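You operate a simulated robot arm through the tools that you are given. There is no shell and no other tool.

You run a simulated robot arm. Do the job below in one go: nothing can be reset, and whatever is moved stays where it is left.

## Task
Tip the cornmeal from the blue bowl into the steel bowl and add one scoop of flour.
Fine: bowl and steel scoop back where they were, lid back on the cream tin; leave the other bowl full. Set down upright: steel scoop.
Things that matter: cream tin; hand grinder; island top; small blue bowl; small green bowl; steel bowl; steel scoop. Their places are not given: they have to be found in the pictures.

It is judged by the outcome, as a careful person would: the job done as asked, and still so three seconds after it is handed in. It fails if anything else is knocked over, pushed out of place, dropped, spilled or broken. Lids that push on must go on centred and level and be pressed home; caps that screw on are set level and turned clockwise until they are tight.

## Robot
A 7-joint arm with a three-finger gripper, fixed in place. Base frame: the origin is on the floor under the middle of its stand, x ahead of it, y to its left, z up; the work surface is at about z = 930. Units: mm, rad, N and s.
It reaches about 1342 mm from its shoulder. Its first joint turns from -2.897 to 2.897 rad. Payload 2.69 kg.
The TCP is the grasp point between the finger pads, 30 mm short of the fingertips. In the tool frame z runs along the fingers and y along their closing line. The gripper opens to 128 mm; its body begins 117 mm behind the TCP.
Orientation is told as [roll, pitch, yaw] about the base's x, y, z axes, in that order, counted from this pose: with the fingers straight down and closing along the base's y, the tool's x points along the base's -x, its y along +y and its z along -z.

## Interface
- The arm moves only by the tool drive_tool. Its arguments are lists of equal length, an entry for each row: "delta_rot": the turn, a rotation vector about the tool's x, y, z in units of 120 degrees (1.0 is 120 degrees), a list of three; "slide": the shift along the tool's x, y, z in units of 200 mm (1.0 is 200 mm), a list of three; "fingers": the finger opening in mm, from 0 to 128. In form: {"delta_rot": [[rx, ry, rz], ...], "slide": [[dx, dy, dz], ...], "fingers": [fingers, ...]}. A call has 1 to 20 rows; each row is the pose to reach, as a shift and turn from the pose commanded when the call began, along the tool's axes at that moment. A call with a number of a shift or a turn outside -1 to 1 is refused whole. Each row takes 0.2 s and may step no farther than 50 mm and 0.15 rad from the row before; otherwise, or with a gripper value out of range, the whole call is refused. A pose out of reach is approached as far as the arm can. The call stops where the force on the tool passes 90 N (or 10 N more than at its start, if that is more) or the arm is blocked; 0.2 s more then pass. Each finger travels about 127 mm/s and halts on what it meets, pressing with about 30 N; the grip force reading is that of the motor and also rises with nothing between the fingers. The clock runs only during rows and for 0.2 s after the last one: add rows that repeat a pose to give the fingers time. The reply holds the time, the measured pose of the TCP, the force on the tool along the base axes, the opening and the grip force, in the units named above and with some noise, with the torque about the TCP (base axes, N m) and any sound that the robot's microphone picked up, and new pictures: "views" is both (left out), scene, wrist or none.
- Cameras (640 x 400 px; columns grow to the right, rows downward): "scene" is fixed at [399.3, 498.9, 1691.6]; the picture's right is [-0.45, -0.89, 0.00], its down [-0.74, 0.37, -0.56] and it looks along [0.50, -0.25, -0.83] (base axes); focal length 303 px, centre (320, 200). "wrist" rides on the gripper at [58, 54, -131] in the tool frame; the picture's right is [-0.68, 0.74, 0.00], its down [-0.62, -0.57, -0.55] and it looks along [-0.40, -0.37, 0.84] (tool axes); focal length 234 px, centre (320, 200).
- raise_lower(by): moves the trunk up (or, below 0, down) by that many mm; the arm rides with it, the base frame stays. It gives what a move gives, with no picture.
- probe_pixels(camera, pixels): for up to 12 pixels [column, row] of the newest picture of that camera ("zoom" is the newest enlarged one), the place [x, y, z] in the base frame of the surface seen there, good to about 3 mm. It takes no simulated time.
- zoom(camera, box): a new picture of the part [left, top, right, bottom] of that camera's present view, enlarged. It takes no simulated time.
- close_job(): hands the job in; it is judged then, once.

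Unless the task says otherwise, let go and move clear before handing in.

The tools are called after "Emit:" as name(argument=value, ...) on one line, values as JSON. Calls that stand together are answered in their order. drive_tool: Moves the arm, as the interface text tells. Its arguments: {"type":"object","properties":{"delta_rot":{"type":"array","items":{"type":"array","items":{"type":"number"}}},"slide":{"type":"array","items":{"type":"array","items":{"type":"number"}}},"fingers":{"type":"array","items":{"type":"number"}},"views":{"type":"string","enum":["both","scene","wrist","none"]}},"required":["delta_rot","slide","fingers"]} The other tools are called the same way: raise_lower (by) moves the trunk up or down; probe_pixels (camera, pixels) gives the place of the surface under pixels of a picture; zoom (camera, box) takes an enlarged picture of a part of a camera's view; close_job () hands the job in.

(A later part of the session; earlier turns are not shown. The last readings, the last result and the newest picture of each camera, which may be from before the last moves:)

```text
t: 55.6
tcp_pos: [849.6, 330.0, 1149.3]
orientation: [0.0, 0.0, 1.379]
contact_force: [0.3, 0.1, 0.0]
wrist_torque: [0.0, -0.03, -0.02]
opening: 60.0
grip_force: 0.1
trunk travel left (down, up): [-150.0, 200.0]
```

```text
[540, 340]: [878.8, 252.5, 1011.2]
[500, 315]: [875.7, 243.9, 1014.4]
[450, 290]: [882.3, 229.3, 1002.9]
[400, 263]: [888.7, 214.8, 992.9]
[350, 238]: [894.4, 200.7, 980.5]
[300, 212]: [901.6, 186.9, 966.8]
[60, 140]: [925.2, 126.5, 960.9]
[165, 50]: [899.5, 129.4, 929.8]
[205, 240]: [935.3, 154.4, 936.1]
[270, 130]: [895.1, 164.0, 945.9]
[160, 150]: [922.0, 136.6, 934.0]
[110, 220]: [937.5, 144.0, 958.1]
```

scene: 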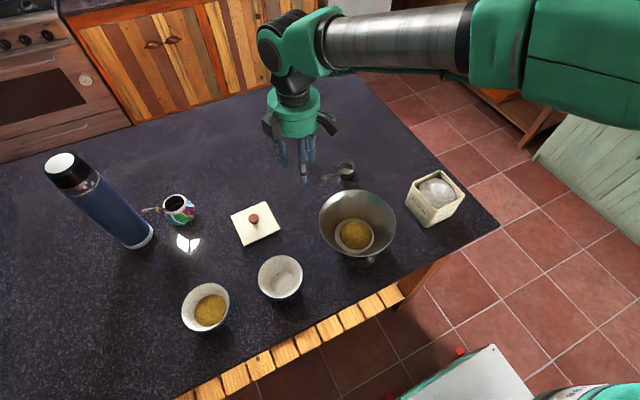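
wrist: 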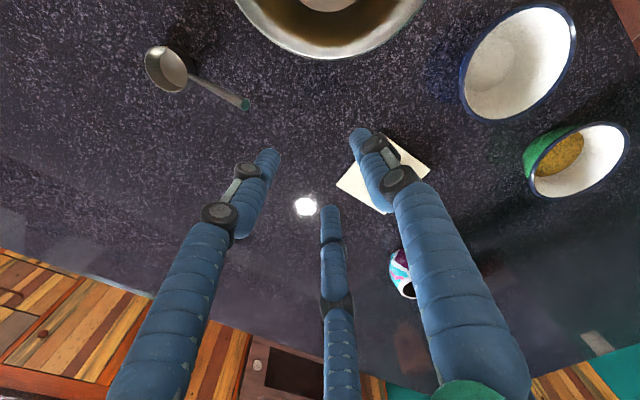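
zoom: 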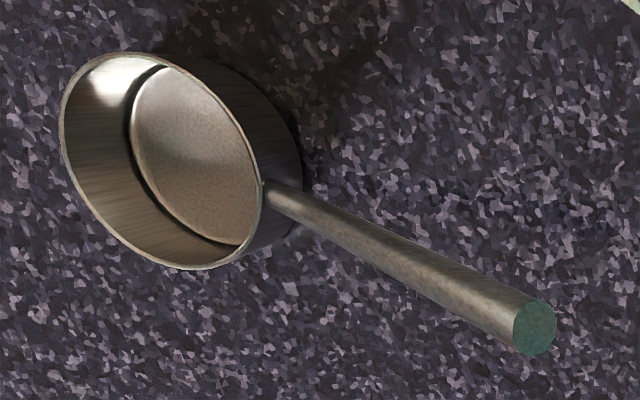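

Both cameras agree on the handle: end centre (879,252.5,1011.6), azimuth ~110°, elevation ~37°. I'll tilt the tool 53° to line up with the handle and stop about 50 mm short of its end.

Emit:
drive_tool(delta_rot=[[0.02, 0.034, 0], [0.05, 0.084, 0], [0.08, 0.134, 0], [0.11, 0.184, 0], [0.14, 0.234, 0], [0.17, 0.284, 0], [0.2, 0.334, 0], [0.2274, 0.3785, 0], [0.2274, 0.3785, 0]], slide=[[0, 0, 0], [0, 0, 0.03], [0.01, -0.01, 0.08], [0.02, -0.02, 0.15], [0.03, -0.03, 0.22], [0.05, -0.04, 0.3], [0.06, -0.05, 0.38], [0.078, -0.053, 0.43], [0.078, -0.053, 0.448]], fingers=[60, 60, 60, 60, 60, 60, 60, 60, 60])

Emit:
zoom(camera="scene", box=[260, 110, 380, 200])

```text
t: 57.6
tcp_pos: [857.3, 314.1, 1059.1]
orientation: [-0.599, 0.756, 1.134]
contact_force: [-1.3, 0.1, 0.7]
wrist_torque: [-0.07, -0.01, 0.0]
opening: 59.9
grip_force: 0.0
trunk travel left (down, up): [-150.0, 200.0]
```

scene: 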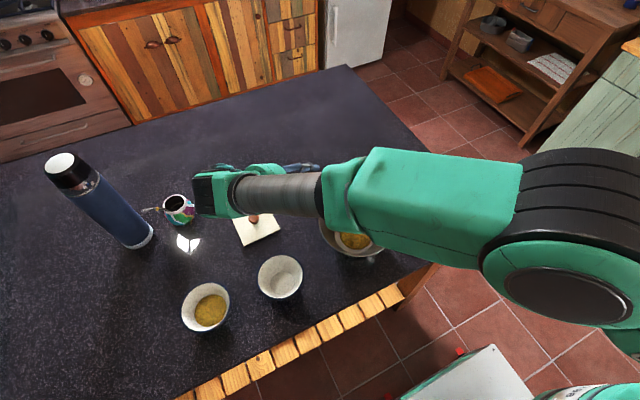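
wrist: 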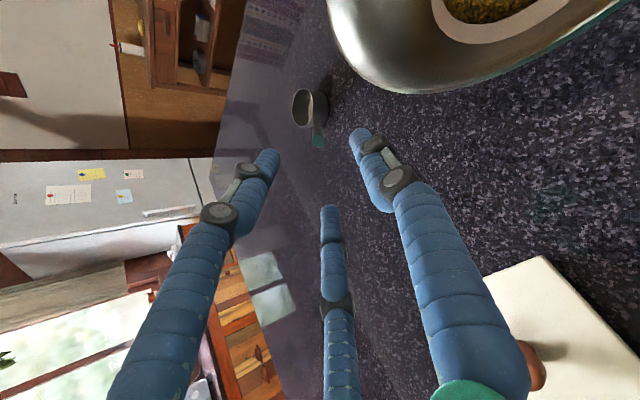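

```text
4.44 times, centred on (320, 155) of scene
```

zoom: 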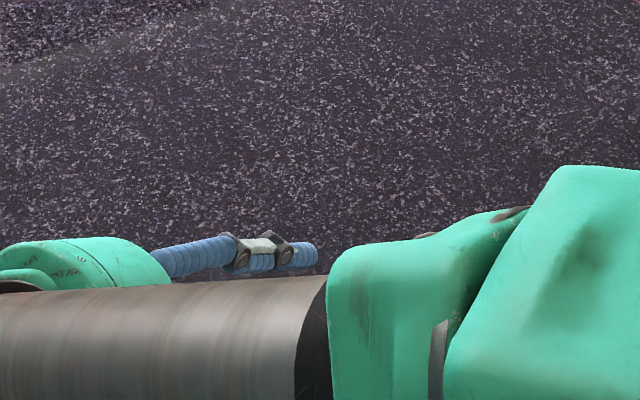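

The handle end shows at about (318,140) in the wrist view, close to where the tool axis should meet it (~(319.5,148)). I'll zoom in to measure the offset.

Emit:
zoom(camera="wrist", box=[270, 80, 370, 160])

Emit:
probe_pixels(camera="wrist", pixels=[[318, 141], [318, 139], [317, 128], [318, 133], [303, 100], [315, 120]])

```text
5.00 times, centred on (320, 120) of wrist
```

zoom: 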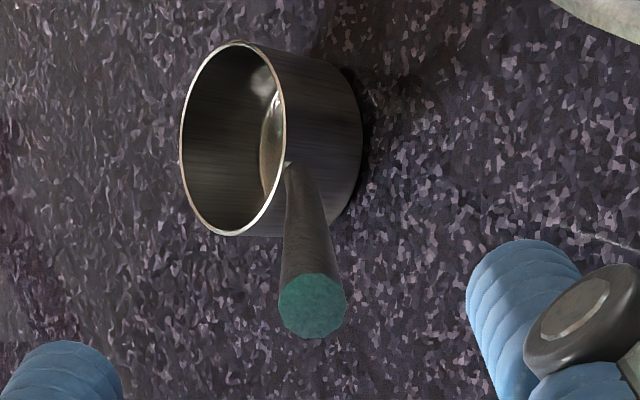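

```text
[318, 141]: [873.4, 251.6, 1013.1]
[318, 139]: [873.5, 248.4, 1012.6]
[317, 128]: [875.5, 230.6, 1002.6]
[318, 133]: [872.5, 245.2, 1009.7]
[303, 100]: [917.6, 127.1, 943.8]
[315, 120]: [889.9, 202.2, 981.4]
```

The handle end lies about 5–6 mm off the tool axis, with about 2° of direction error. I'll trim both and advance halfway along the handle axis, then check.

Emit:
drive_tool(delta_rot=[[0.01, 0.002, 0], [0.01, 0.002, 0], [0.01, 0.002, 0], [0.01, 0.002, 0]], slide=[[0.0255, 0.0215, 0], [0.026, 0.02, 0.08], [0.0265, 0.017, 0.2], [0.027, 0.015, 0.3]], fingers=[60, 60, 60, 60])

Emit:
zoom(camera="wrist", box=[260, 90, 380, 210])

```text
t: 58.6
tcp_pos: [869.1, 265.1, 1026.0]
orientation: [-0.623, 0.758, 1.13]
contact_force: [-0.4, 0.2, -0.4]
wrist_torque: [0.0, -0.02, -0.02]
opening: 60.0
grip_force: 0.1
trunk travel left (down, up): [-150.0, 200.0]
```

scene: 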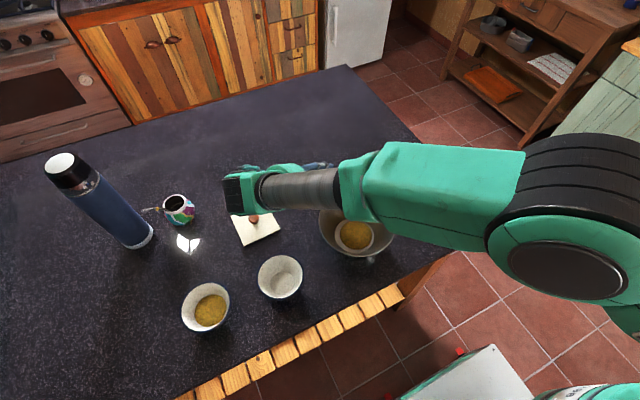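
wrist: 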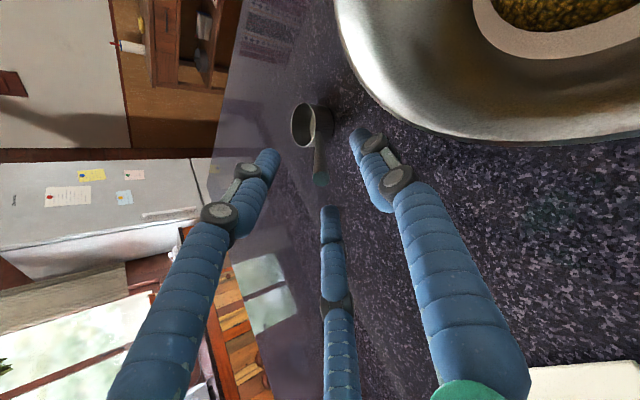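

```text
3.33 times, centred on (320, 150) of wrist
```

zoom: 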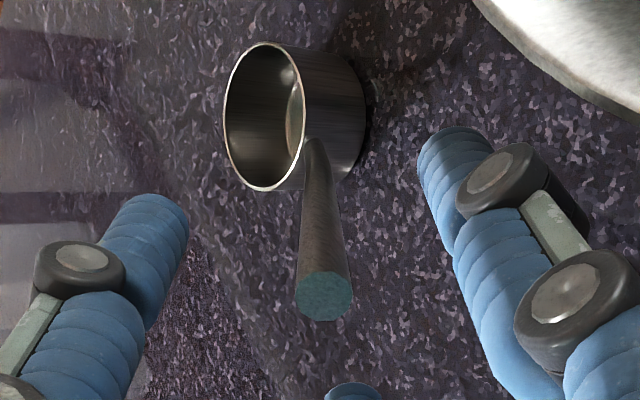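

The handle is now aligned to within about 0.5° and 2 mm. I'll trim 2 mm and advance the remaining 60 mm along the axis with fingers open.

Emit:
drive_tool(delta_rot=[[0, 0, 0], [0, 0, 0], [0, 0, 0], [0, 0, 0], [0, 0, 0]], slide=[[-0.0115, -0.001, 0], [-0.0115, -0.001, 0.08], [-0.0115, -0.001, 0.17], [-0.0115, -0.001, 0.26], [-0.0115, -0.001, 0.3]], fingers=[60, 60, 60, 60, 60])

Emit:
zoom(camera="wrist", box=[260, 100, 380, 220])

```text
t: 59.8
tcp_pos: [887.0, 222.3, 988.4]
orientation: [-0.622, 0.758, 1.131]
contact_force: [-0.1, 0.4, 0.5]
wrist_torque: [-0.04, 0.02, -0.01]
opening: 60.1
grip_force: 0.0
trunk travel left (down, up): [-150.0, 200.0]
```

scene: 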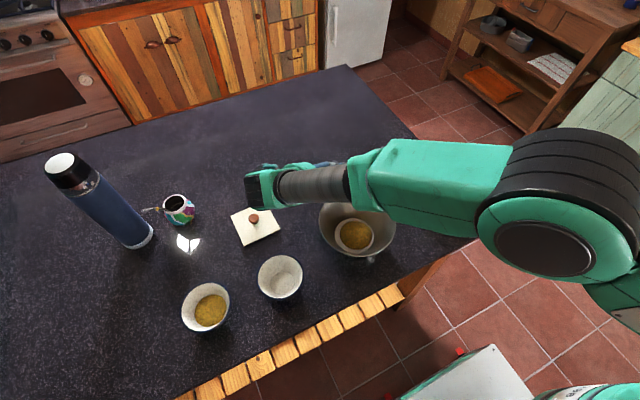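
wrist: 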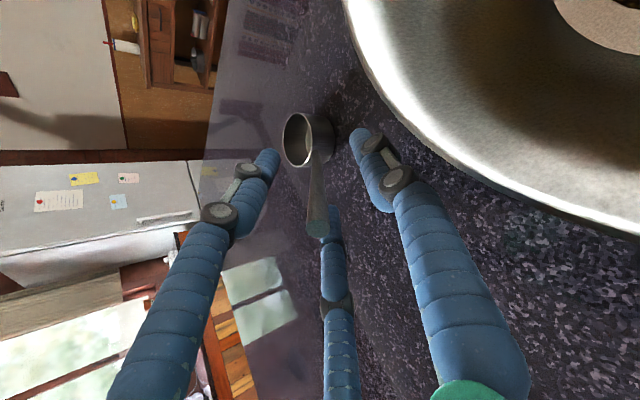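

```text
3.33 times, centred on (320, 160) of wrist
```

zoom: 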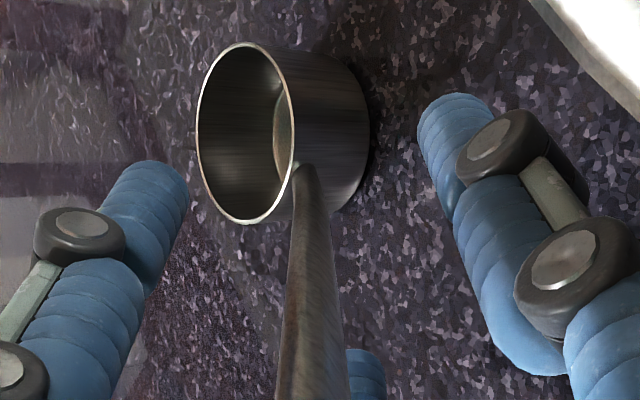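

The handle lies along the tool axis within about 1.5 mm. I'll close the fingers on it.

Emit:
drive_tool(delta_rot=[[0, 0, 0], [0, 0, 0], [0, 0, 0], [0, 0, 0], [0, 0, 0], [0, 0, 0], [0, 0, 0]], slide=[[0, 0, 0], [0, 0, 0], [0, 0, 0], [0, 0, 0], [0, 0, 0], [0, 0, 0], [0, 0, 0]], fingers=[45, 32, 22, 14, 6, 0, 0], views="wrist")

Emit:
zoom(camera="wrist", box=[260, 100, 380, 220])

```text
t: 61.4
tcp_pos: [887.1, 221.4, 988.1]
orientation: [-0.623, 0.757, 1.132]
contact_force: [0.7, 0.8, 0.1]
wrist_torque: [-0.05, -0.02, -0.02]
opening: 8.0
grip_force: 29.8
trunk travel left (down, up): [-150.0, 200.0]
```

wrist: 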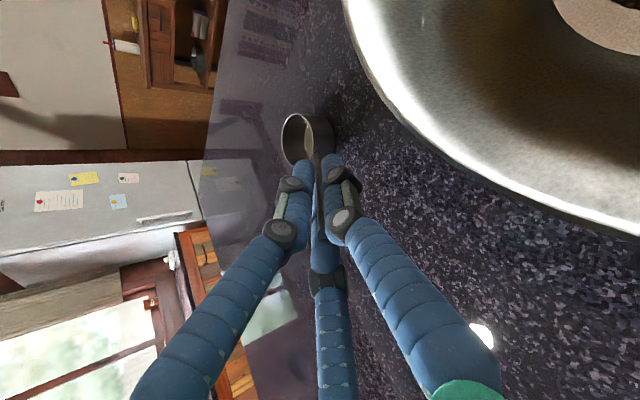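

```text
3.33 times, centred on (320, 160) of wrist
```

zoom: 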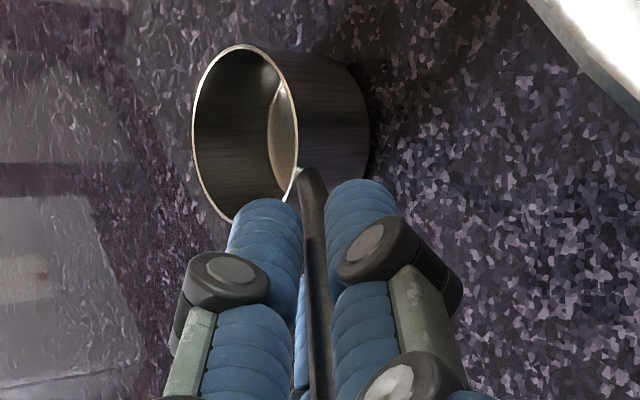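

The handle is held at 8 mm opening with 30 N and the cup barely moved. I'll record this pose — TCP (887.0,221.9,988.2) — for the return, then lift straight up gently.

Emit:
drive_tool(delta_rot=[[0, 0, 0], [0, 0, 0], [0, 0, 0], [0, 0, 0], [0, 0, 0], [0, 0, 0], [0, 0, 0], [0, 0, 0]], slide=[[0.014, -0.0085, -0.0118], [0.034, -0.021, -0.0295], [0.069, -0.042, -0.059], [0.138, -0.085, -0.118], [0.24, -0.148, -0.206], [0.344, -0.212, -0.295], [0.43, -0.265, -0.369], [0.447, -0.275, -0.3835]], fingers=[0, 0, 0, 0, 0, 0, 0, 0])

Emit:
zoom(camera="wrist", box=[240, 80, 400, 220])

```text
t: 63.2
tcp_pos: [887.8, 223.5, 1118.6]
orientation: [-0.623, 0.758, 1.132]
contact_force: [0.6, -0.2, -0.9]
wrist_torque: [0.06, 0.02, 0.03]
opening: 8.2
grip_force: 29.9
trunk travel left (down, up): [-150.0, 200.0]
```

scene: 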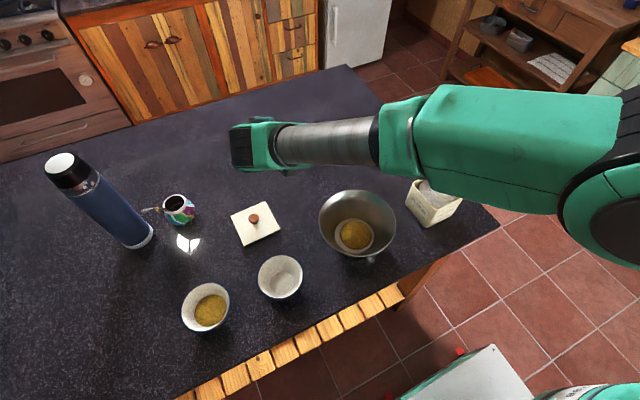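
wrist: 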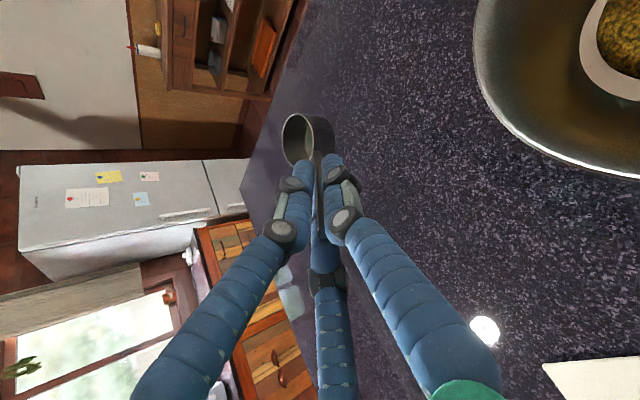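

```text
2.86 times, centred on (320, 150) of wrist
```

zoom: 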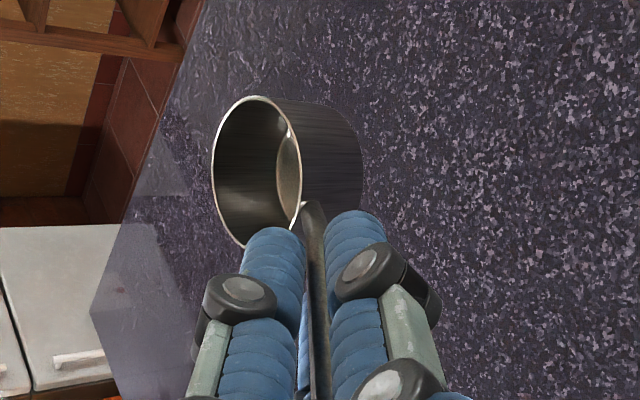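

The scoop came up cleanly in the same attitude. I'll probe its rim to confirm where the cup sits relative to the tool, and re-probe the tin opening.

Emit:
probe_pixels(camera="wrist", pixels=[[283, 140], [298, 114], [309, 130], [288, 160], [285, 128], [305, 150], [322, 130], [300, 145]])

Emit:
zoom(camera="scene", box=[400, 170, 472, 232])

```text
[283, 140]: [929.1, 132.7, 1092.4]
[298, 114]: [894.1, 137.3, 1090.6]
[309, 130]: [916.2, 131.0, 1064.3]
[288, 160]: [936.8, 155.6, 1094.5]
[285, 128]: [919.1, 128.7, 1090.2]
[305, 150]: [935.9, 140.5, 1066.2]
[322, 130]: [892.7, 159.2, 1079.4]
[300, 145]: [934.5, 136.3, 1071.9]
```

```text
6.45 times, centred on (436, 201) of scene
```

zoom: 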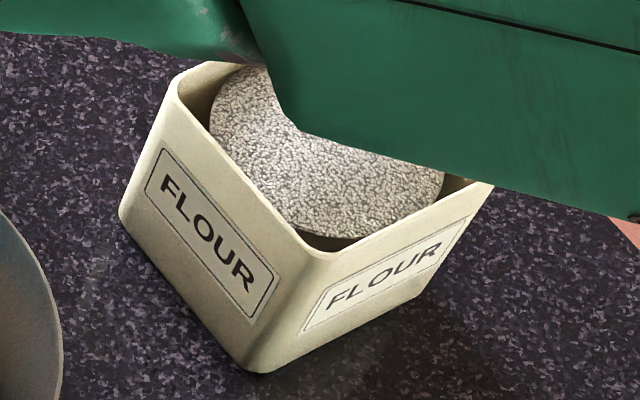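

The rim centre sits 77 mm ahead and 28 mm below the tool point, as expected. I'll carry the empty scoop level to above the flour tin.

Emit:
drive_tool(delta_rot=[[0, 0, 0], [0, 0, 0], [0, 0, 0], [0, 0, 0], [0, 0, 0], [0, 0, 0], [0, 0, 0], [0, 0, 0], [0, 0, 0], [0, 0, 0], [0, 0, 0]], slide=[[0.03, 0.03, 0.005], [0.1, 0.102, 0.016], [0.2, 0.205, 0.033], [0.31, 0.318, 0.051], [0.43, 0.44, 0.07], [0.55, 0.563, 0.09], [0.67, 0.686, 0.11], [0.79, 0.809, 0.13], [0.88, 0.902, 0.144], [0.94, 0.963, 0.154], [0.951, 0.9745, 0.156]], fingers=[0, 0, 0, 0, 0, 0, 0, 0, 0, 0, 0])

Emit:
zoom(camera="scene", box=[340, 90, 500, 250])

```text
t: 65.6
tcp_pos: [662.3, 69.7, 1149.0]
orientation: [-0.622, 0.756, 1.132]
contact_force: [0.8, 0.4, -0.9]
wrist_torque: [0.05, -0.01, -0.02]
opening: 7.9
grip_force: 29.7
trunk travel left (down, up): [-150.0, 200.0]
```

scene: 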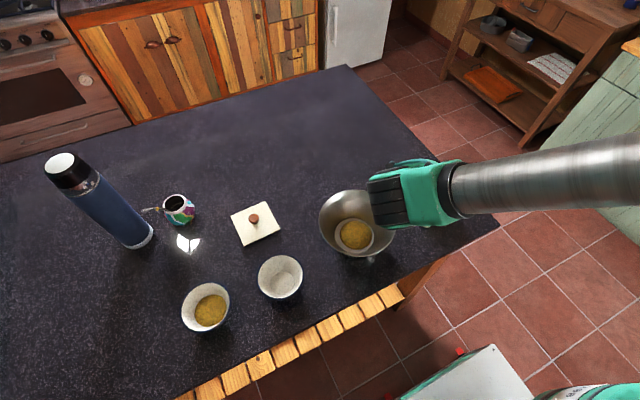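
wrist: 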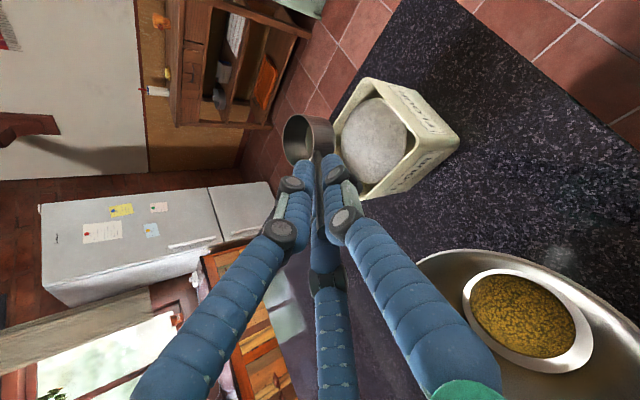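

```text
2.50 times, centred on (420, 170) of scene
```

zoom: 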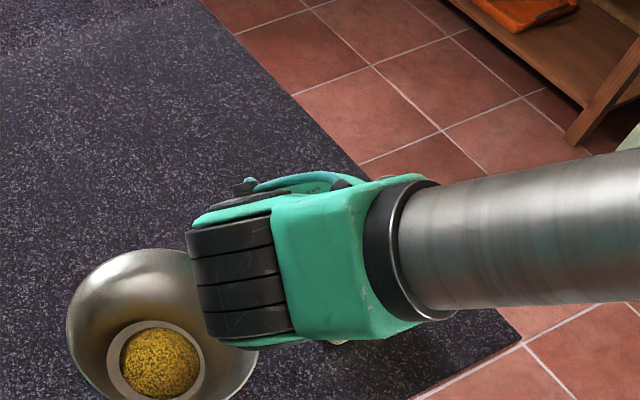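

The wrist camera now sees the tin and flour well. I'll measure the tin opening precisely from here.

Emit:
zoom(camera="wrist", box=[270, 60, 470, 210])

Emit:
probe_pixels(camera="zoom", pixels=[[305, 50], [330, 70], [448, 240], [430, 250], [345, 375], [325, 360], [390, 150], [320, 220], [370, 280], [300, 130], [250, 180], [400, 200]])

```text
2.67 times, centred on (370, 135) of wrist
```

zoom: 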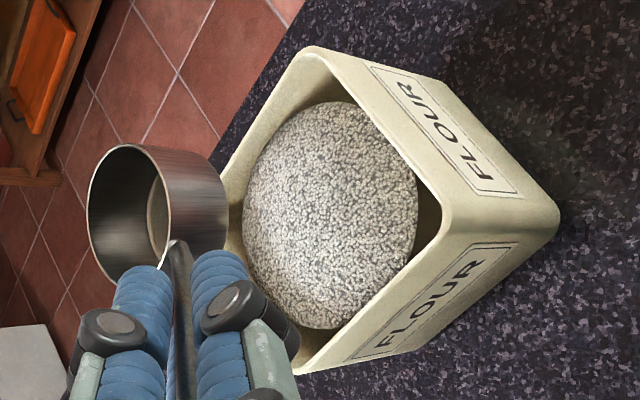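

```text
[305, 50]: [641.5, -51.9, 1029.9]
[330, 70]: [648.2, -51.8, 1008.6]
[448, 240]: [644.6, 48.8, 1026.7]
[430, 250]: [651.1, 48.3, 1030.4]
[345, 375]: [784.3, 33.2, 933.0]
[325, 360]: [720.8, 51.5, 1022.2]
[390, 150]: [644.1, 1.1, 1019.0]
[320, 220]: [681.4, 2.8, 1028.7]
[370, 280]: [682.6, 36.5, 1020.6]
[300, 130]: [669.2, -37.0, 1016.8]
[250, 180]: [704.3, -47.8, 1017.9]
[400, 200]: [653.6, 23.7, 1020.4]
```

The tin's rim runs x≈641–741, y≈-52–49 at z≈1029, and the flour dome tops out at about 1027. I'll tip the scoop nose-down (handle nearly vertical) above the flour, still clear of it.

Emit:
drive_tool(delta_rot=[[-0.0284, -0.0462, 0], [-0.0568, -0.0923, 0], [-0.0851, -0.1385, 0], [-0.1135, -0.1846, 0], [-0.1419, -0.2308, 0], [-0.1703, -0.2769, 0], [-0.1987, -0.3231, 0], [-0.227, -0.3692, 0], [-0.2554, -0.4154, 0], [-0.2838, -0.4615, 0], [-0.2838, -0.4615, 0]], slide=[[0.0237, -0.0154, 0.0233], [0.0474, -0.0307, 0.0466], [0.0711, -0.0461, 0.0699], [0.0948, -0.0614, 0.0932], [0.1185, -0.0768, 0.1165], [0.1422, -0.0921, 0.1398], [0.1659, -0.1075, 0.1631], [0.1896, -0.1228, 0.1864], [0.2133, -0.1382, 0.2097], [0.237, -0.1535, 0.233], [0.237, -0.1535, 0.233]], fingers=[0, 0, 0, 0, 0, 0, 0, 0, 0, 0, 0])

Emit:
zoom(camera="scene", box=[390, 120, 490, 230])

Emit:
zoom(camera="wrist", box=[230, 60, 410, 220])

```text
t: 68.0
tcp_pos: [690.4, 1.9, 1167.7]
orientation: [0.102, -0.169, 1.379]
contact_force: [0.1, -0.8, -0.2]
wrist_torque: [0.05, 0.02, 0.02]
opening: 8.2
grip_force: 30.0
trunk travel left (down, up): [-150.0, 200.0]
```

scene: 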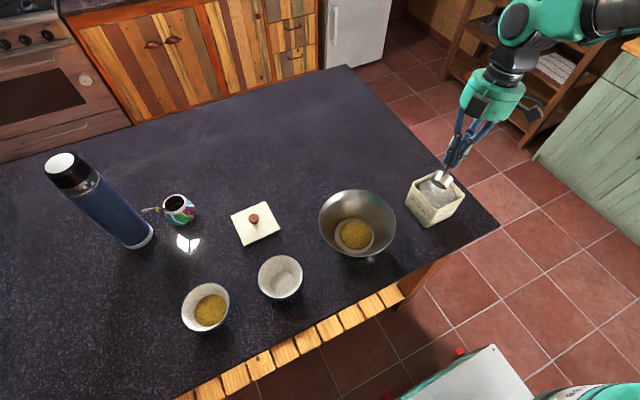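
wrist: 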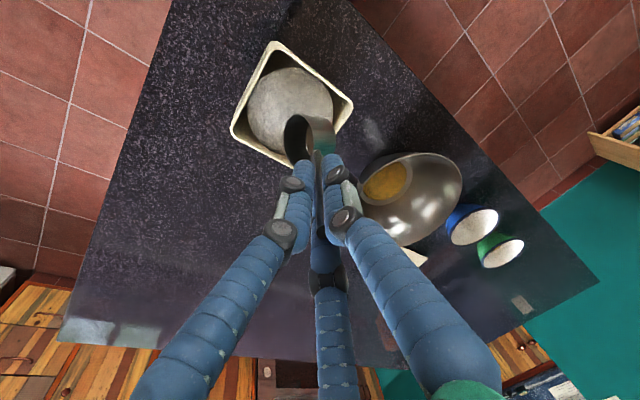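

```text
3.64 times, centred on (440, 175) of scene
```

zoom: 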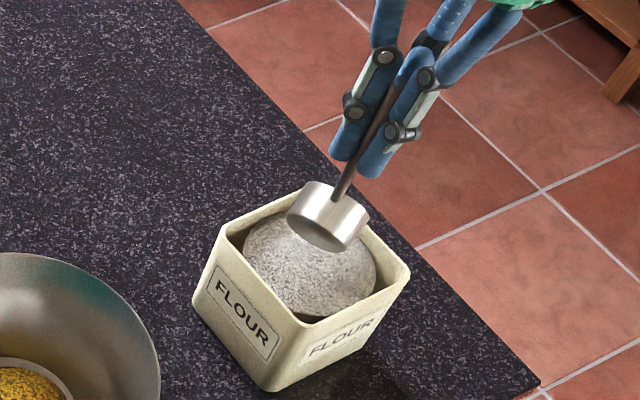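

```text
2.50 times, centred on (320, 140) of wrist
```

zoom: 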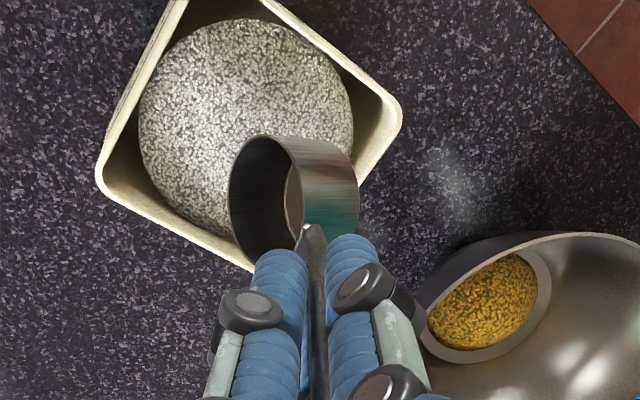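

The scoop is tipped above the mound with its mouth facing away from the handle. I'll probe the cup's position relative to the tin before dipping.

Emit:
probe_pixels(camera="zoom", pixels=[[250, 150], [260, 210], [330, 190], [345, 170], [230, 200], [290, 135]])

Emit:
zoom(camera="scene", box=[400, 150, 472, 232])

Emit:
probe_pixels(camera="zoom", pixels=[[330, 110], [300, 125], [360, 140], [320, 150], [380, 120], [345, 85], [285, 105], [335, 130]])

```text
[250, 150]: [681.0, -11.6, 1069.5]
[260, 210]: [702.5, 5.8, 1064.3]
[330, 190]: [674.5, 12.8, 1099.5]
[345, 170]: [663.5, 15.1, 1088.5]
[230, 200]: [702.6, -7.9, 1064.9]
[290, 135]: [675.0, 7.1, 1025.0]
```

```text
4.88 times, centred on (436, 191) of scene
```

zoom: 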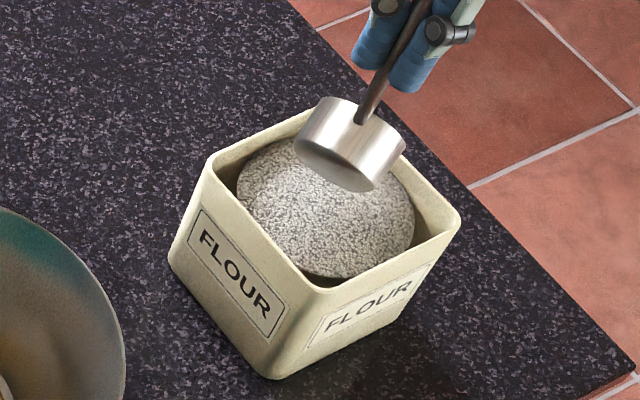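

```text
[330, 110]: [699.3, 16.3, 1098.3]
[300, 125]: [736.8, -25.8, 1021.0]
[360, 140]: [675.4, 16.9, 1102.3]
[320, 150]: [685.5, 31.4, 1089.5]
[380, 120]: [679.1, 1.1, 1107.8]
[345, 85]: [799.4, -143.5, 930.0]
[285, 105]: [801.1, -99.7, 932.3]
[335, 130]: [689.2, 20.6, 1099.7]
```

The cup is where I expected over the mound, well inside the opening. I'll dip it in slowly and watch the force.

Emit:
drive_tool(delta_rot=[[0, 0, 0], [0, 0, 0], [0, 0, 0], [0, 0, 0], [0, 0, 0]], slide=[[0.0165, -0.0102, 0.0981], [0.033, -0.0203, 0.1961], [0.0454, -0.0279, 0.2697], [0.0586, -0.0361, 0.3227], [0.0702, -0.0432, 0.3659]], fingers=[0, 0, 0, 0, 0])

Emit:
zoom(camera="scene", box=[390, 120, 490, 230])

Emit:
zoom(camera="wrist", box=[230, 60, 410, 220])

```text
t: 69.2
tcp_pos: [688.7, 1.0, 1093.9]
orientation: [0.099, -0.164, 1.38]
contact_force: [0.4, 0.1, -0.8]
wrist_torque: [-0.02, -0.01, -0.02]
opening: 8.0
grip_force: 29.9
trunk travel left (down, up): [-150.0, 200.0]
```

scene: 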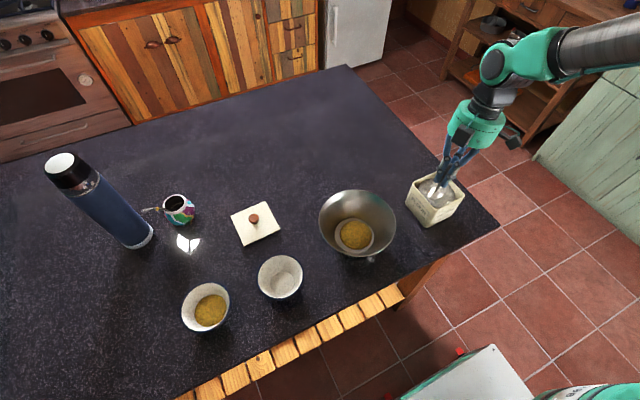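
wrist: 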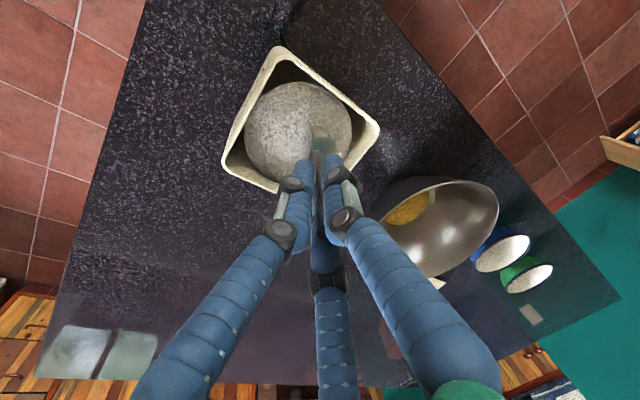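

```text
3.64 times, centred on (440, 175) of scene
```

zoom: 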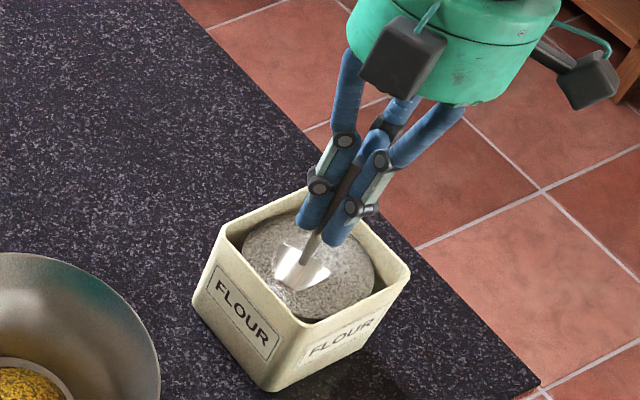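

```text
2.50 times, centred on (320, 140) of wrist
```

zoom: 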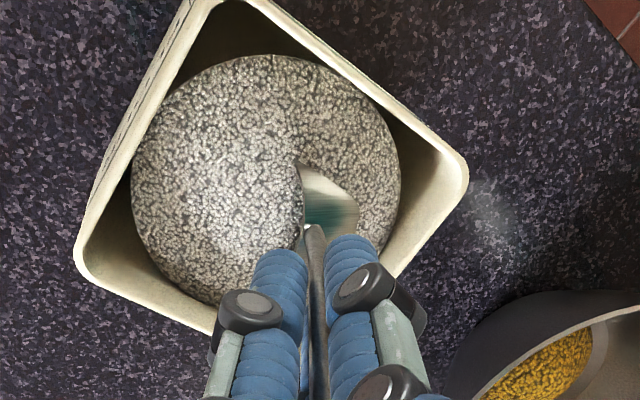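

The cup dips in with no resistance. Now the scooping sweep: forward and a little deeper while rolling the cup level, then out above the tin.

Emit:
drive_tool(delta_rot=[[0.0218, 0.0355, 0], [0.0437, 0.071, 0], [0.0764, 0.1243, 0], [0.1092, 0.1775, 0], [0.1354, 0.2201, 0], [0.1616, 0.2627, 0], [0.1616, 0.2627, 0], [0.179, 0.2911, 0], [0.1965, 0.3195, 0], [0.2183, 0.355, 0], [0.2402, 0.3905, 0], [0.262, 0.426, 0], [0.2838, 0.4615, 0], [0.2838, 0.4615, 0]], slide=[[-0.0101, 0.0062, 0.0176], [-0.0202, 0.0124, 0.0373], [-0.0474, 0.0291, 0.0798], [-0.075, 0.0461, 0.1218], [-0.1039, 0.0638, 0.1311], [-0.1323, 0.0814, 0.1402], [-0.1323, 0.0814, 0.1402], [-0.1602, 0.0986, 0.1187], [-0.1862, 0.1146, 0.1028], [-0.2177, 0.1339, 0.0861], [-0.2495, 0.1535, 0.0701], [-0.278, 0.171, 0.0583], [-0.306, 0.1882, 0.0471], [-0.306, 0.1882, 0.0471]], fingers=[0, 0, 0, 0, 0, 0, 0, 0, 0, 0, 0, 0, 0, 0])

Emit:
zoom(camera="wrist", box=[230, 60, 430, 220])

Emit:
zoom(camera="scene", box=[340, 110, 500, 240])

```text
t: 72.2
tcp_pos: [663.1, 70.8, 1095.5]
orientation: [-0.625, 0.759, 1.131]
contact_force: [-0.4, -0.8, -1.3]
wrist_torque: [0.04, 0.01, -0.02]
opening: 7.4
grip_force: 30.3
trunk travel left (down, up): [-150.0, 200.0]
```

scene: 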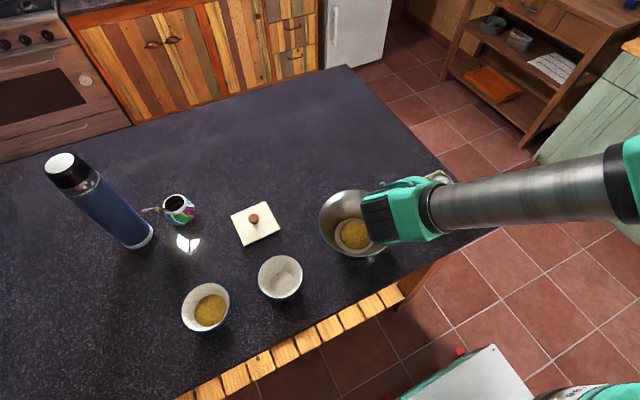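
wrist: 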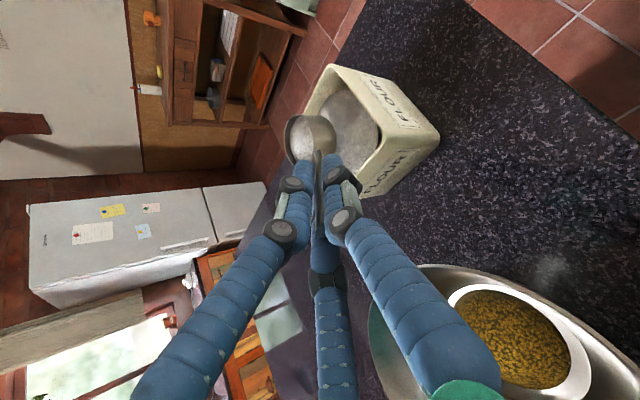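

```text
2.50 times, centred on (330, 140) of wrist
```

zoom: 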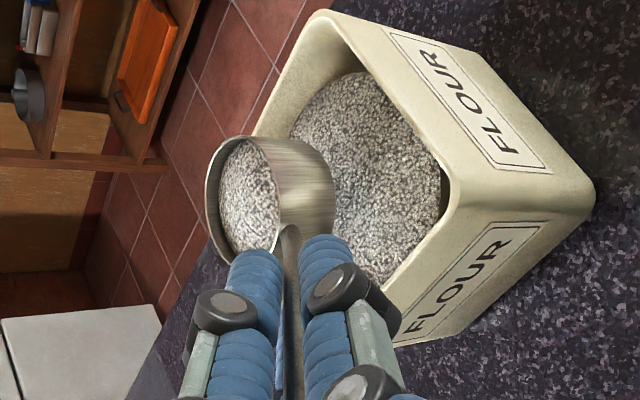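

```text
3.08 times, centred on (420, 175) of scene
```

zoom: 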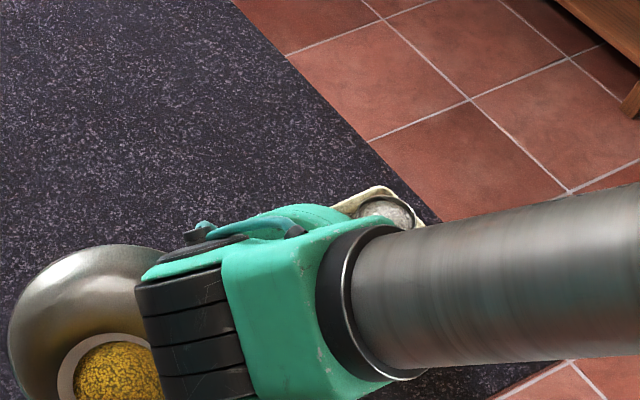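

The cup is full and level with flour, and it's holding steady above the tin. I'll raise it and carry it smoothly, kept level, to above the steel bowl.

Emit:
drive_tool(delta_rot=[[0, 0, 0], [0, 0, 0], [0, 0, 0], [0, 0, 0], [0, 0, 0], [0, 0, 0], [0, 0, 0], [0, 0, 0], [0, 0, 0], [0, 0, 0], [0, 0, 0], [0, 0, 0], [0, 0, 0], [0, 0, 0], [0, 0, 0], [0, 0, 0]], slide=[[0.041, -0.025, -0.035], [0.103, -0.063, -0.0885], [0.1375, -0.0846, -0.118], [0.1215, -0.0865, -0.1353], [0.0734, -0.0921, -0.1874], [0.0012, -0.1006, -0.2654], [-0.0869, -0.1109, -0.3608], [-0.1831, -0.1222, -0.4648], [-0.2793, -0.1334, -0.5688], [-0.3755, -0.1447, -0.6729], [-0.4636, -0.155, -0.7683], [-0.5438, -0.1644, -0.855], [-0.6079, -0.1719, -0.9243], [-0.648, -0.1766, -0.9677], [-0.664, -0.1785, -0.985], [-0.664, -0.1785, -0.985]], fingers=[0, 0, 0, 0, 0, 0, 0, 0, 0, 0, 0, 0, 0, 0, 0, 0])

Emit:
zoom(camera="wrist", box=[230, 60, 430, 220])

Emit:
zoom(camera="scene", box=[280, 110, 480, 270])

```text
t: 75.6
tcp_pos: [678.7, 305.6, 1137.1]
orientation: [-0.624, 0.758, 1.133]
contact_force: [0.4, 0.4, -0.8]
wrist_torque: [0.04, 0.02, -0.04]
opening: 7.7
grip_force: 29.8
trunk travel left (down, up): [-150.0, 200.0]
```

scene: 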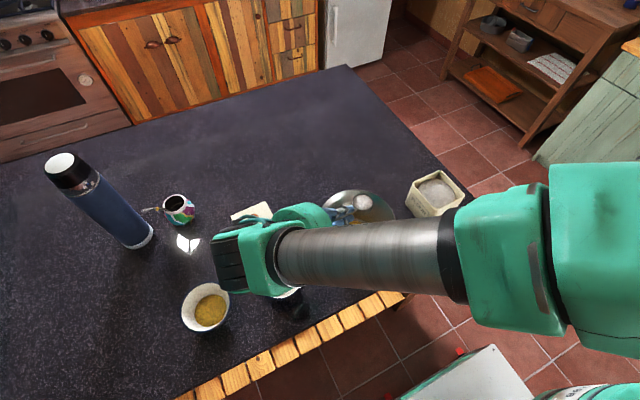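
wrist: 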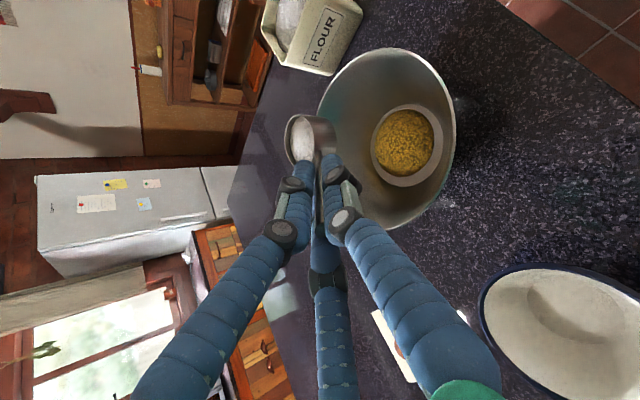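

```text
2.50 times, centred on (330, 140) of wrist
```

zoom: 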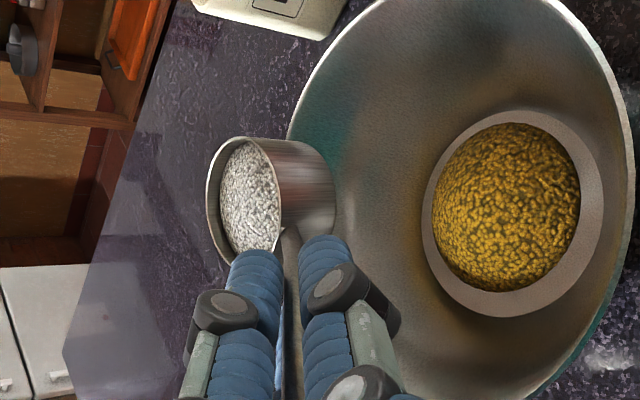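

```text
2.50 times, centred on (380, 190) of scene
```

zoom: 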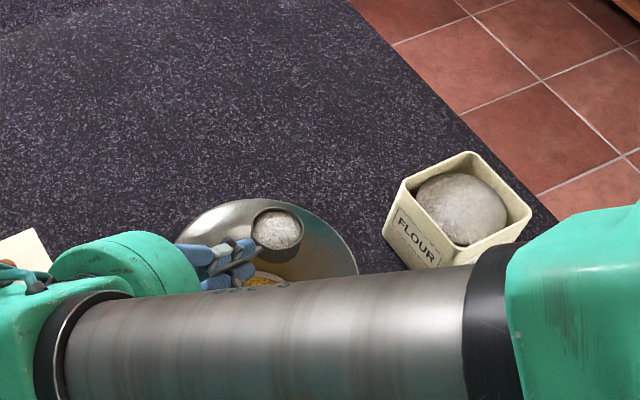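

The full scoop is level directly above the steel bowl's centre. I'll lower it slightly and begin tipping it forward, keeping the cup over the centre.

Emit:
drive_tool(delta_rot=[[-0.0328, -0.0533, 0], [-0.0655, -0.1065, 0], [-0.0983, -0.1598, 0], [-0.131, -0.213, 0], [-0.1638, -0.2663, 0], [-0.1965, -0.3195, 0], [-0.2293, -0.3728, 0], [-0.262, -0.426, 0], [-0.2948, -0.4793, 0], [-0.3275, -0.5325, 0], [-0.3275, -0.5325, 0]], slide=[[0.0155, -0.0096, 0.0139], [0.0265, -0.0163, 0.0392], [0.0312, -0.0192, 0.0772], [0.035, -0.0215, 0.1223], [0.051, -0.0314, 0.1624], [0.0819, -0.0503, 0.1941], [0.1205, -0.0741, 0.2229], [0.1551, -0.0954, 0.2582], [0.1858, -0.1142, 0.2982], [0.212, -0.1304, 0.342], [0.212, -0.1304, 0.342]], fingers=[0, 0, 0, 0, 0, 0, 0, 0, 0, 0, 0])

Emit:
zoom(camera="wrist", box=[210, 40, 430, 220])

Emit:
zoom(camera="scene", box=[280, 110, 480, 270])

```text
t: 78.0
tcp_pos: [710.1, 224.6, 1136.0]
orientation: [0.201, -0.313, 1.356]
contact_force: [0.0, -0.5, -1.2]
wrist_torque: [0.05, 0.06, 0.01]
opening: 7.7
grip_force: 30.4
trunk travel left (down, up): [-150.0, 200.0]
```

scene: 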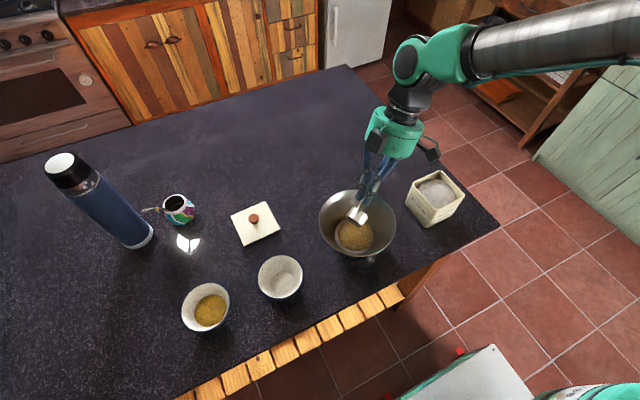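
wrist: 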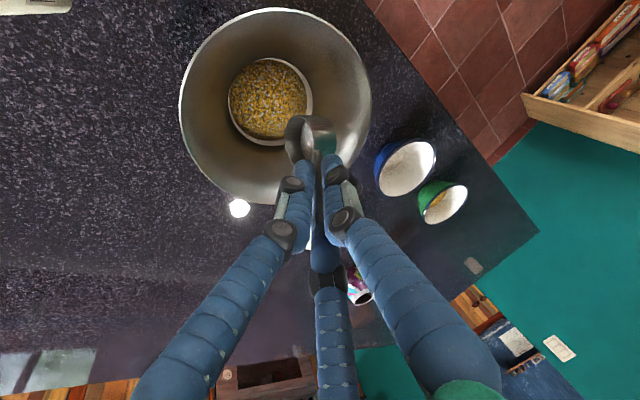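

```text
2.22 times, centred on (320, 130) of wrist
```

zoom: 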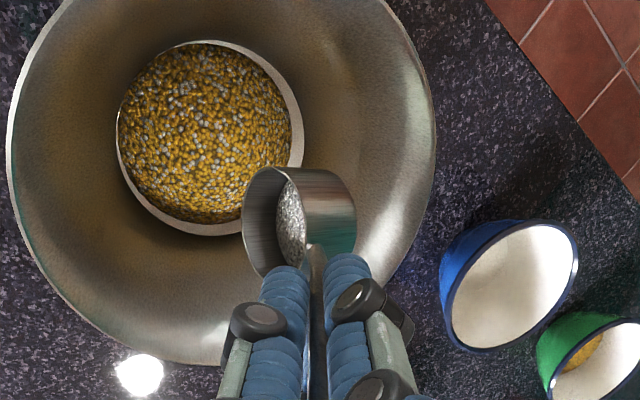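

```text
2.50 times, centred on (380, 190) of scene
```

zoom: 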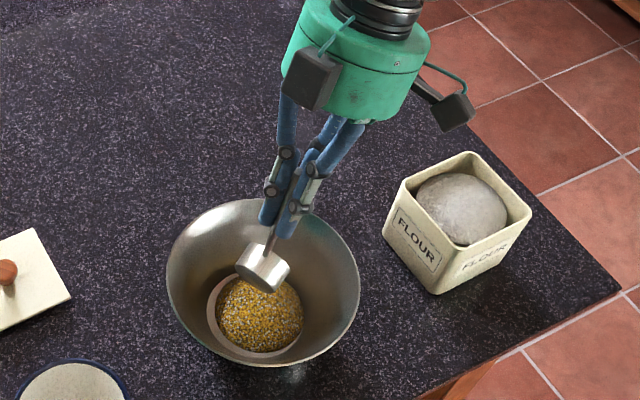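

Most of the flour has fallen into the bowl over the meal; some is still in the cup. I'll tip on to 120° and give it a small shake.

Emit:
drive_tool(delta_rot=[[-0.0328, -0.0533, 0], [-0.0655, -0.1065, 0], [-0.0983, -0.1598, 0], [-0.131, -0.213, 0], [-0.1638, -0.2663, 0], [-0.1965, -0.3195, 0], [-0.1965, -0.3195, 0], [-0.1638, -0.2663, 0], [-0.1965, -0.3195, 0], [-0.1638, -0.2663, 0], [-0.1965, -0.3195, 0], [-0.1965, -0.3195, 0], [-0.1965, -0.3195, 0]], slide=[[0.0449, -0.0276, -0.0107], [0.0904, -0.0555, -0.0153], [0.136, -0.0837, -0.0125], [0.1812, -0.1114, -0.003], [0.2246, -0.1381, 0.0137], [0.266, -0.1636, 0.0366], [0.266, -0.1636, 0.0366], [0.2246, -0.1381, 0.0137], [0.266, -0.1636, 0.0366], [0.2246, -0.1381, 0.0137], [0.266, -0.1636, 0.0366], [0.266, -0.1636, 0.0366], [0.266, -0.1636, 0.0366]], fingers=[0, 0, 0, 0, 0, 0, 0, 0, 0, 0, 0, 0, 0])

Emit:
zoom(camera="wrist", box=[210, 40, 430, 220])

Emit:
zoom(camera="scene", box=[280, 110, 480, 270])

```text
t: 80.8
tcp_pos: [731.0, 176.1, 1109.3]
orientation: [0.872, -0.894, 0.951]
contact_force: [0.8, -0.5, -0.7]
wrist_torque: [-0.01, -0.01, 0.02]
opening: 7.7
grip_force: 30.1
trunk travel left (down, up): [-150.0, 200.0]
```

scene: 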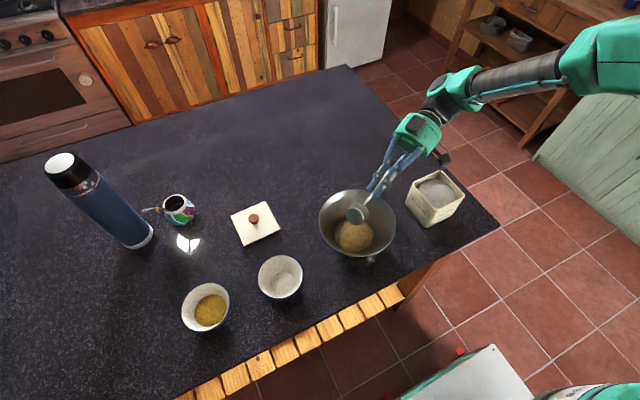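
wrist: 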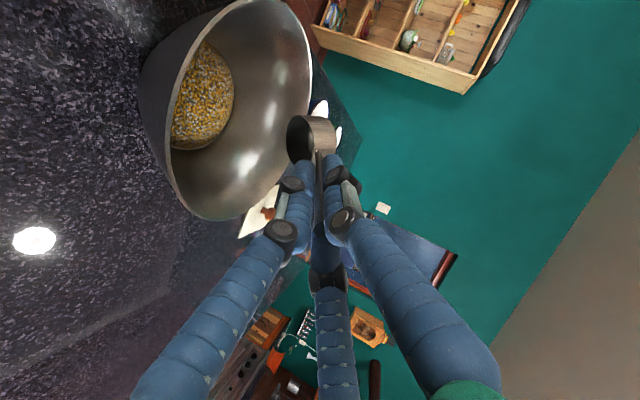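

```text
2.22 times, centred on (320, 130) of wrist
```

zoom: 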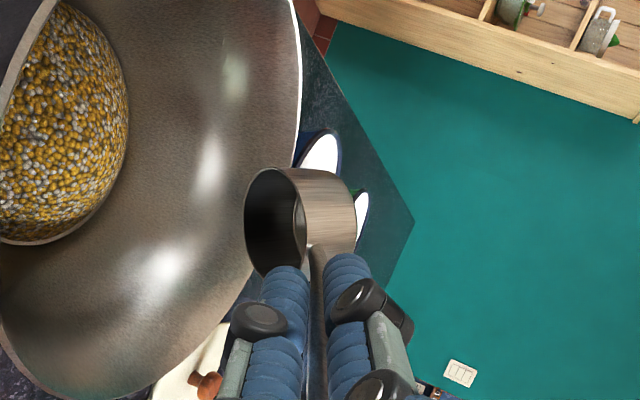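

```text
2.50 times, centred on (380, 190) of scene
```

zoom: 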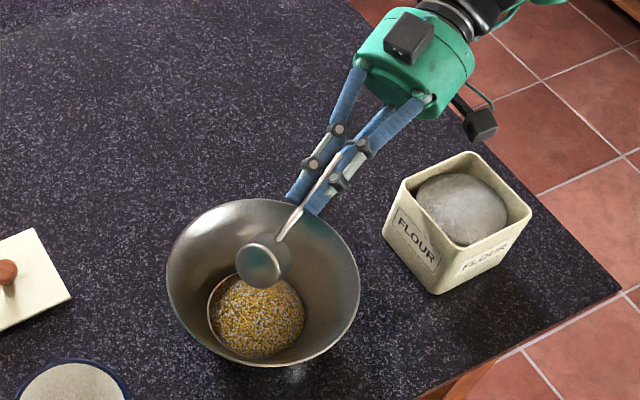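

The cup is empty and the flour lies on the meal inside the bowl, with nothing outside. I'll bring the scoop back to level while raising it.

Emit:
drive_tool(delta_rot=[[0.0328, 0.0533, 0], [0.0655, 0.1065, 0], [0.0983, 0.1598, 0], [0.131, 0.213, 0], [0.1638, 0.2663, 0], [0.1965, 0.3195, 0], [0.2293, 0.3728, 0], [0.262, 0.426, 0], [0.2948, 0.4793, 0], [0.3275, 0.5325, 0], [0.3603, 0.5858, 0], [0.393, 0.639, 0], [0.4258, 0.6923, 0], [0.4585, 0.7455, 0], [0.4913, 0.7988, 0], [0.524, 0.852, 0], [0.524, 0.852, 0]], slide=[[-0.0626, 0.0385, 0.008], [-0.123, 0.0756, 0.0225], [-0.1799, 0.1106, 0.0428], [-0.2335, 0.1436, 0.0686], [-0.2823, 0.1736, 0.0996], [-0.3271, 0.2011, 0.1342], [-0.3658, 0.2249, 0.1727], [-0.3998, 0.2459, 0.2136], [-0.4275, 0.263, 0.2565], [-0.449, 0.2762, 0.3], [-0.4648, 0.2859, 0.3432], [-0.4747, 0.2919, 0.3856], [-0.4788, 0.2945, 0.4261], [-0.4772, 0.2935, 0.464], [-0.4709, 0.2896, 0.4979], [-0.4598, 0.2827, 0.5278], [-0.4598, 0.2827, 0.5278]], fingers=[0, 0, 0, 0, 0, 0, 0, 0, 0, 0, 0, 0, 0, 0, 0, 0, 0])

Emit:
zoom(camera="wrist", box=[240, 80, 400, 220])

```text
t: 84.4
tcp_pos: [678.6, 306.0, 1162.8]
orientation: [-0.625, 0.759, 1.13]
contact_force: [-0.2, 0.7, -1.9]
wrist_torque: [-0.01, 0.0, -0.02]
opening: 7.4
grip_force: 29.7
trunk travel left (down, up): [-150.0, 200.0]
```

scene: 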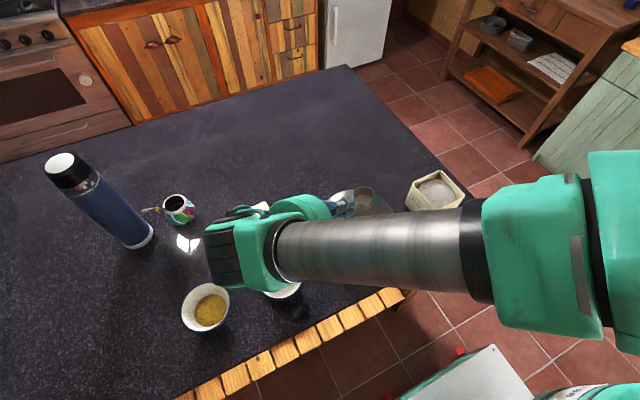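
wrist: 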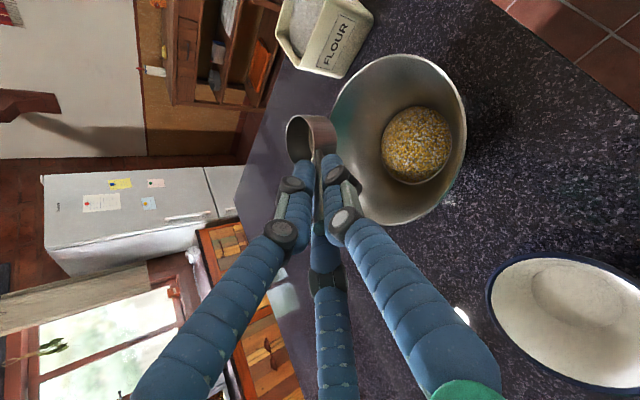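

```text
2.86 times, centred on (320, 150) of wrist
```

zoom: 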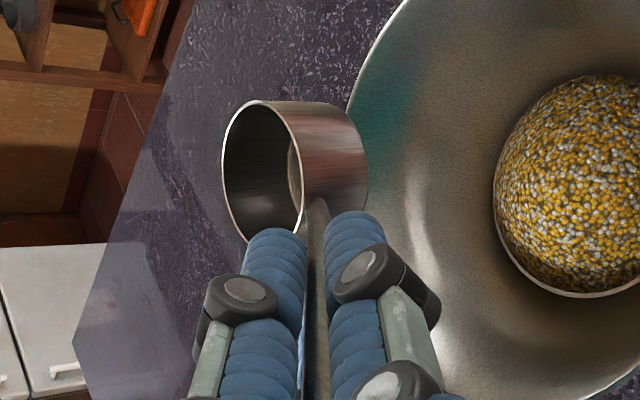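

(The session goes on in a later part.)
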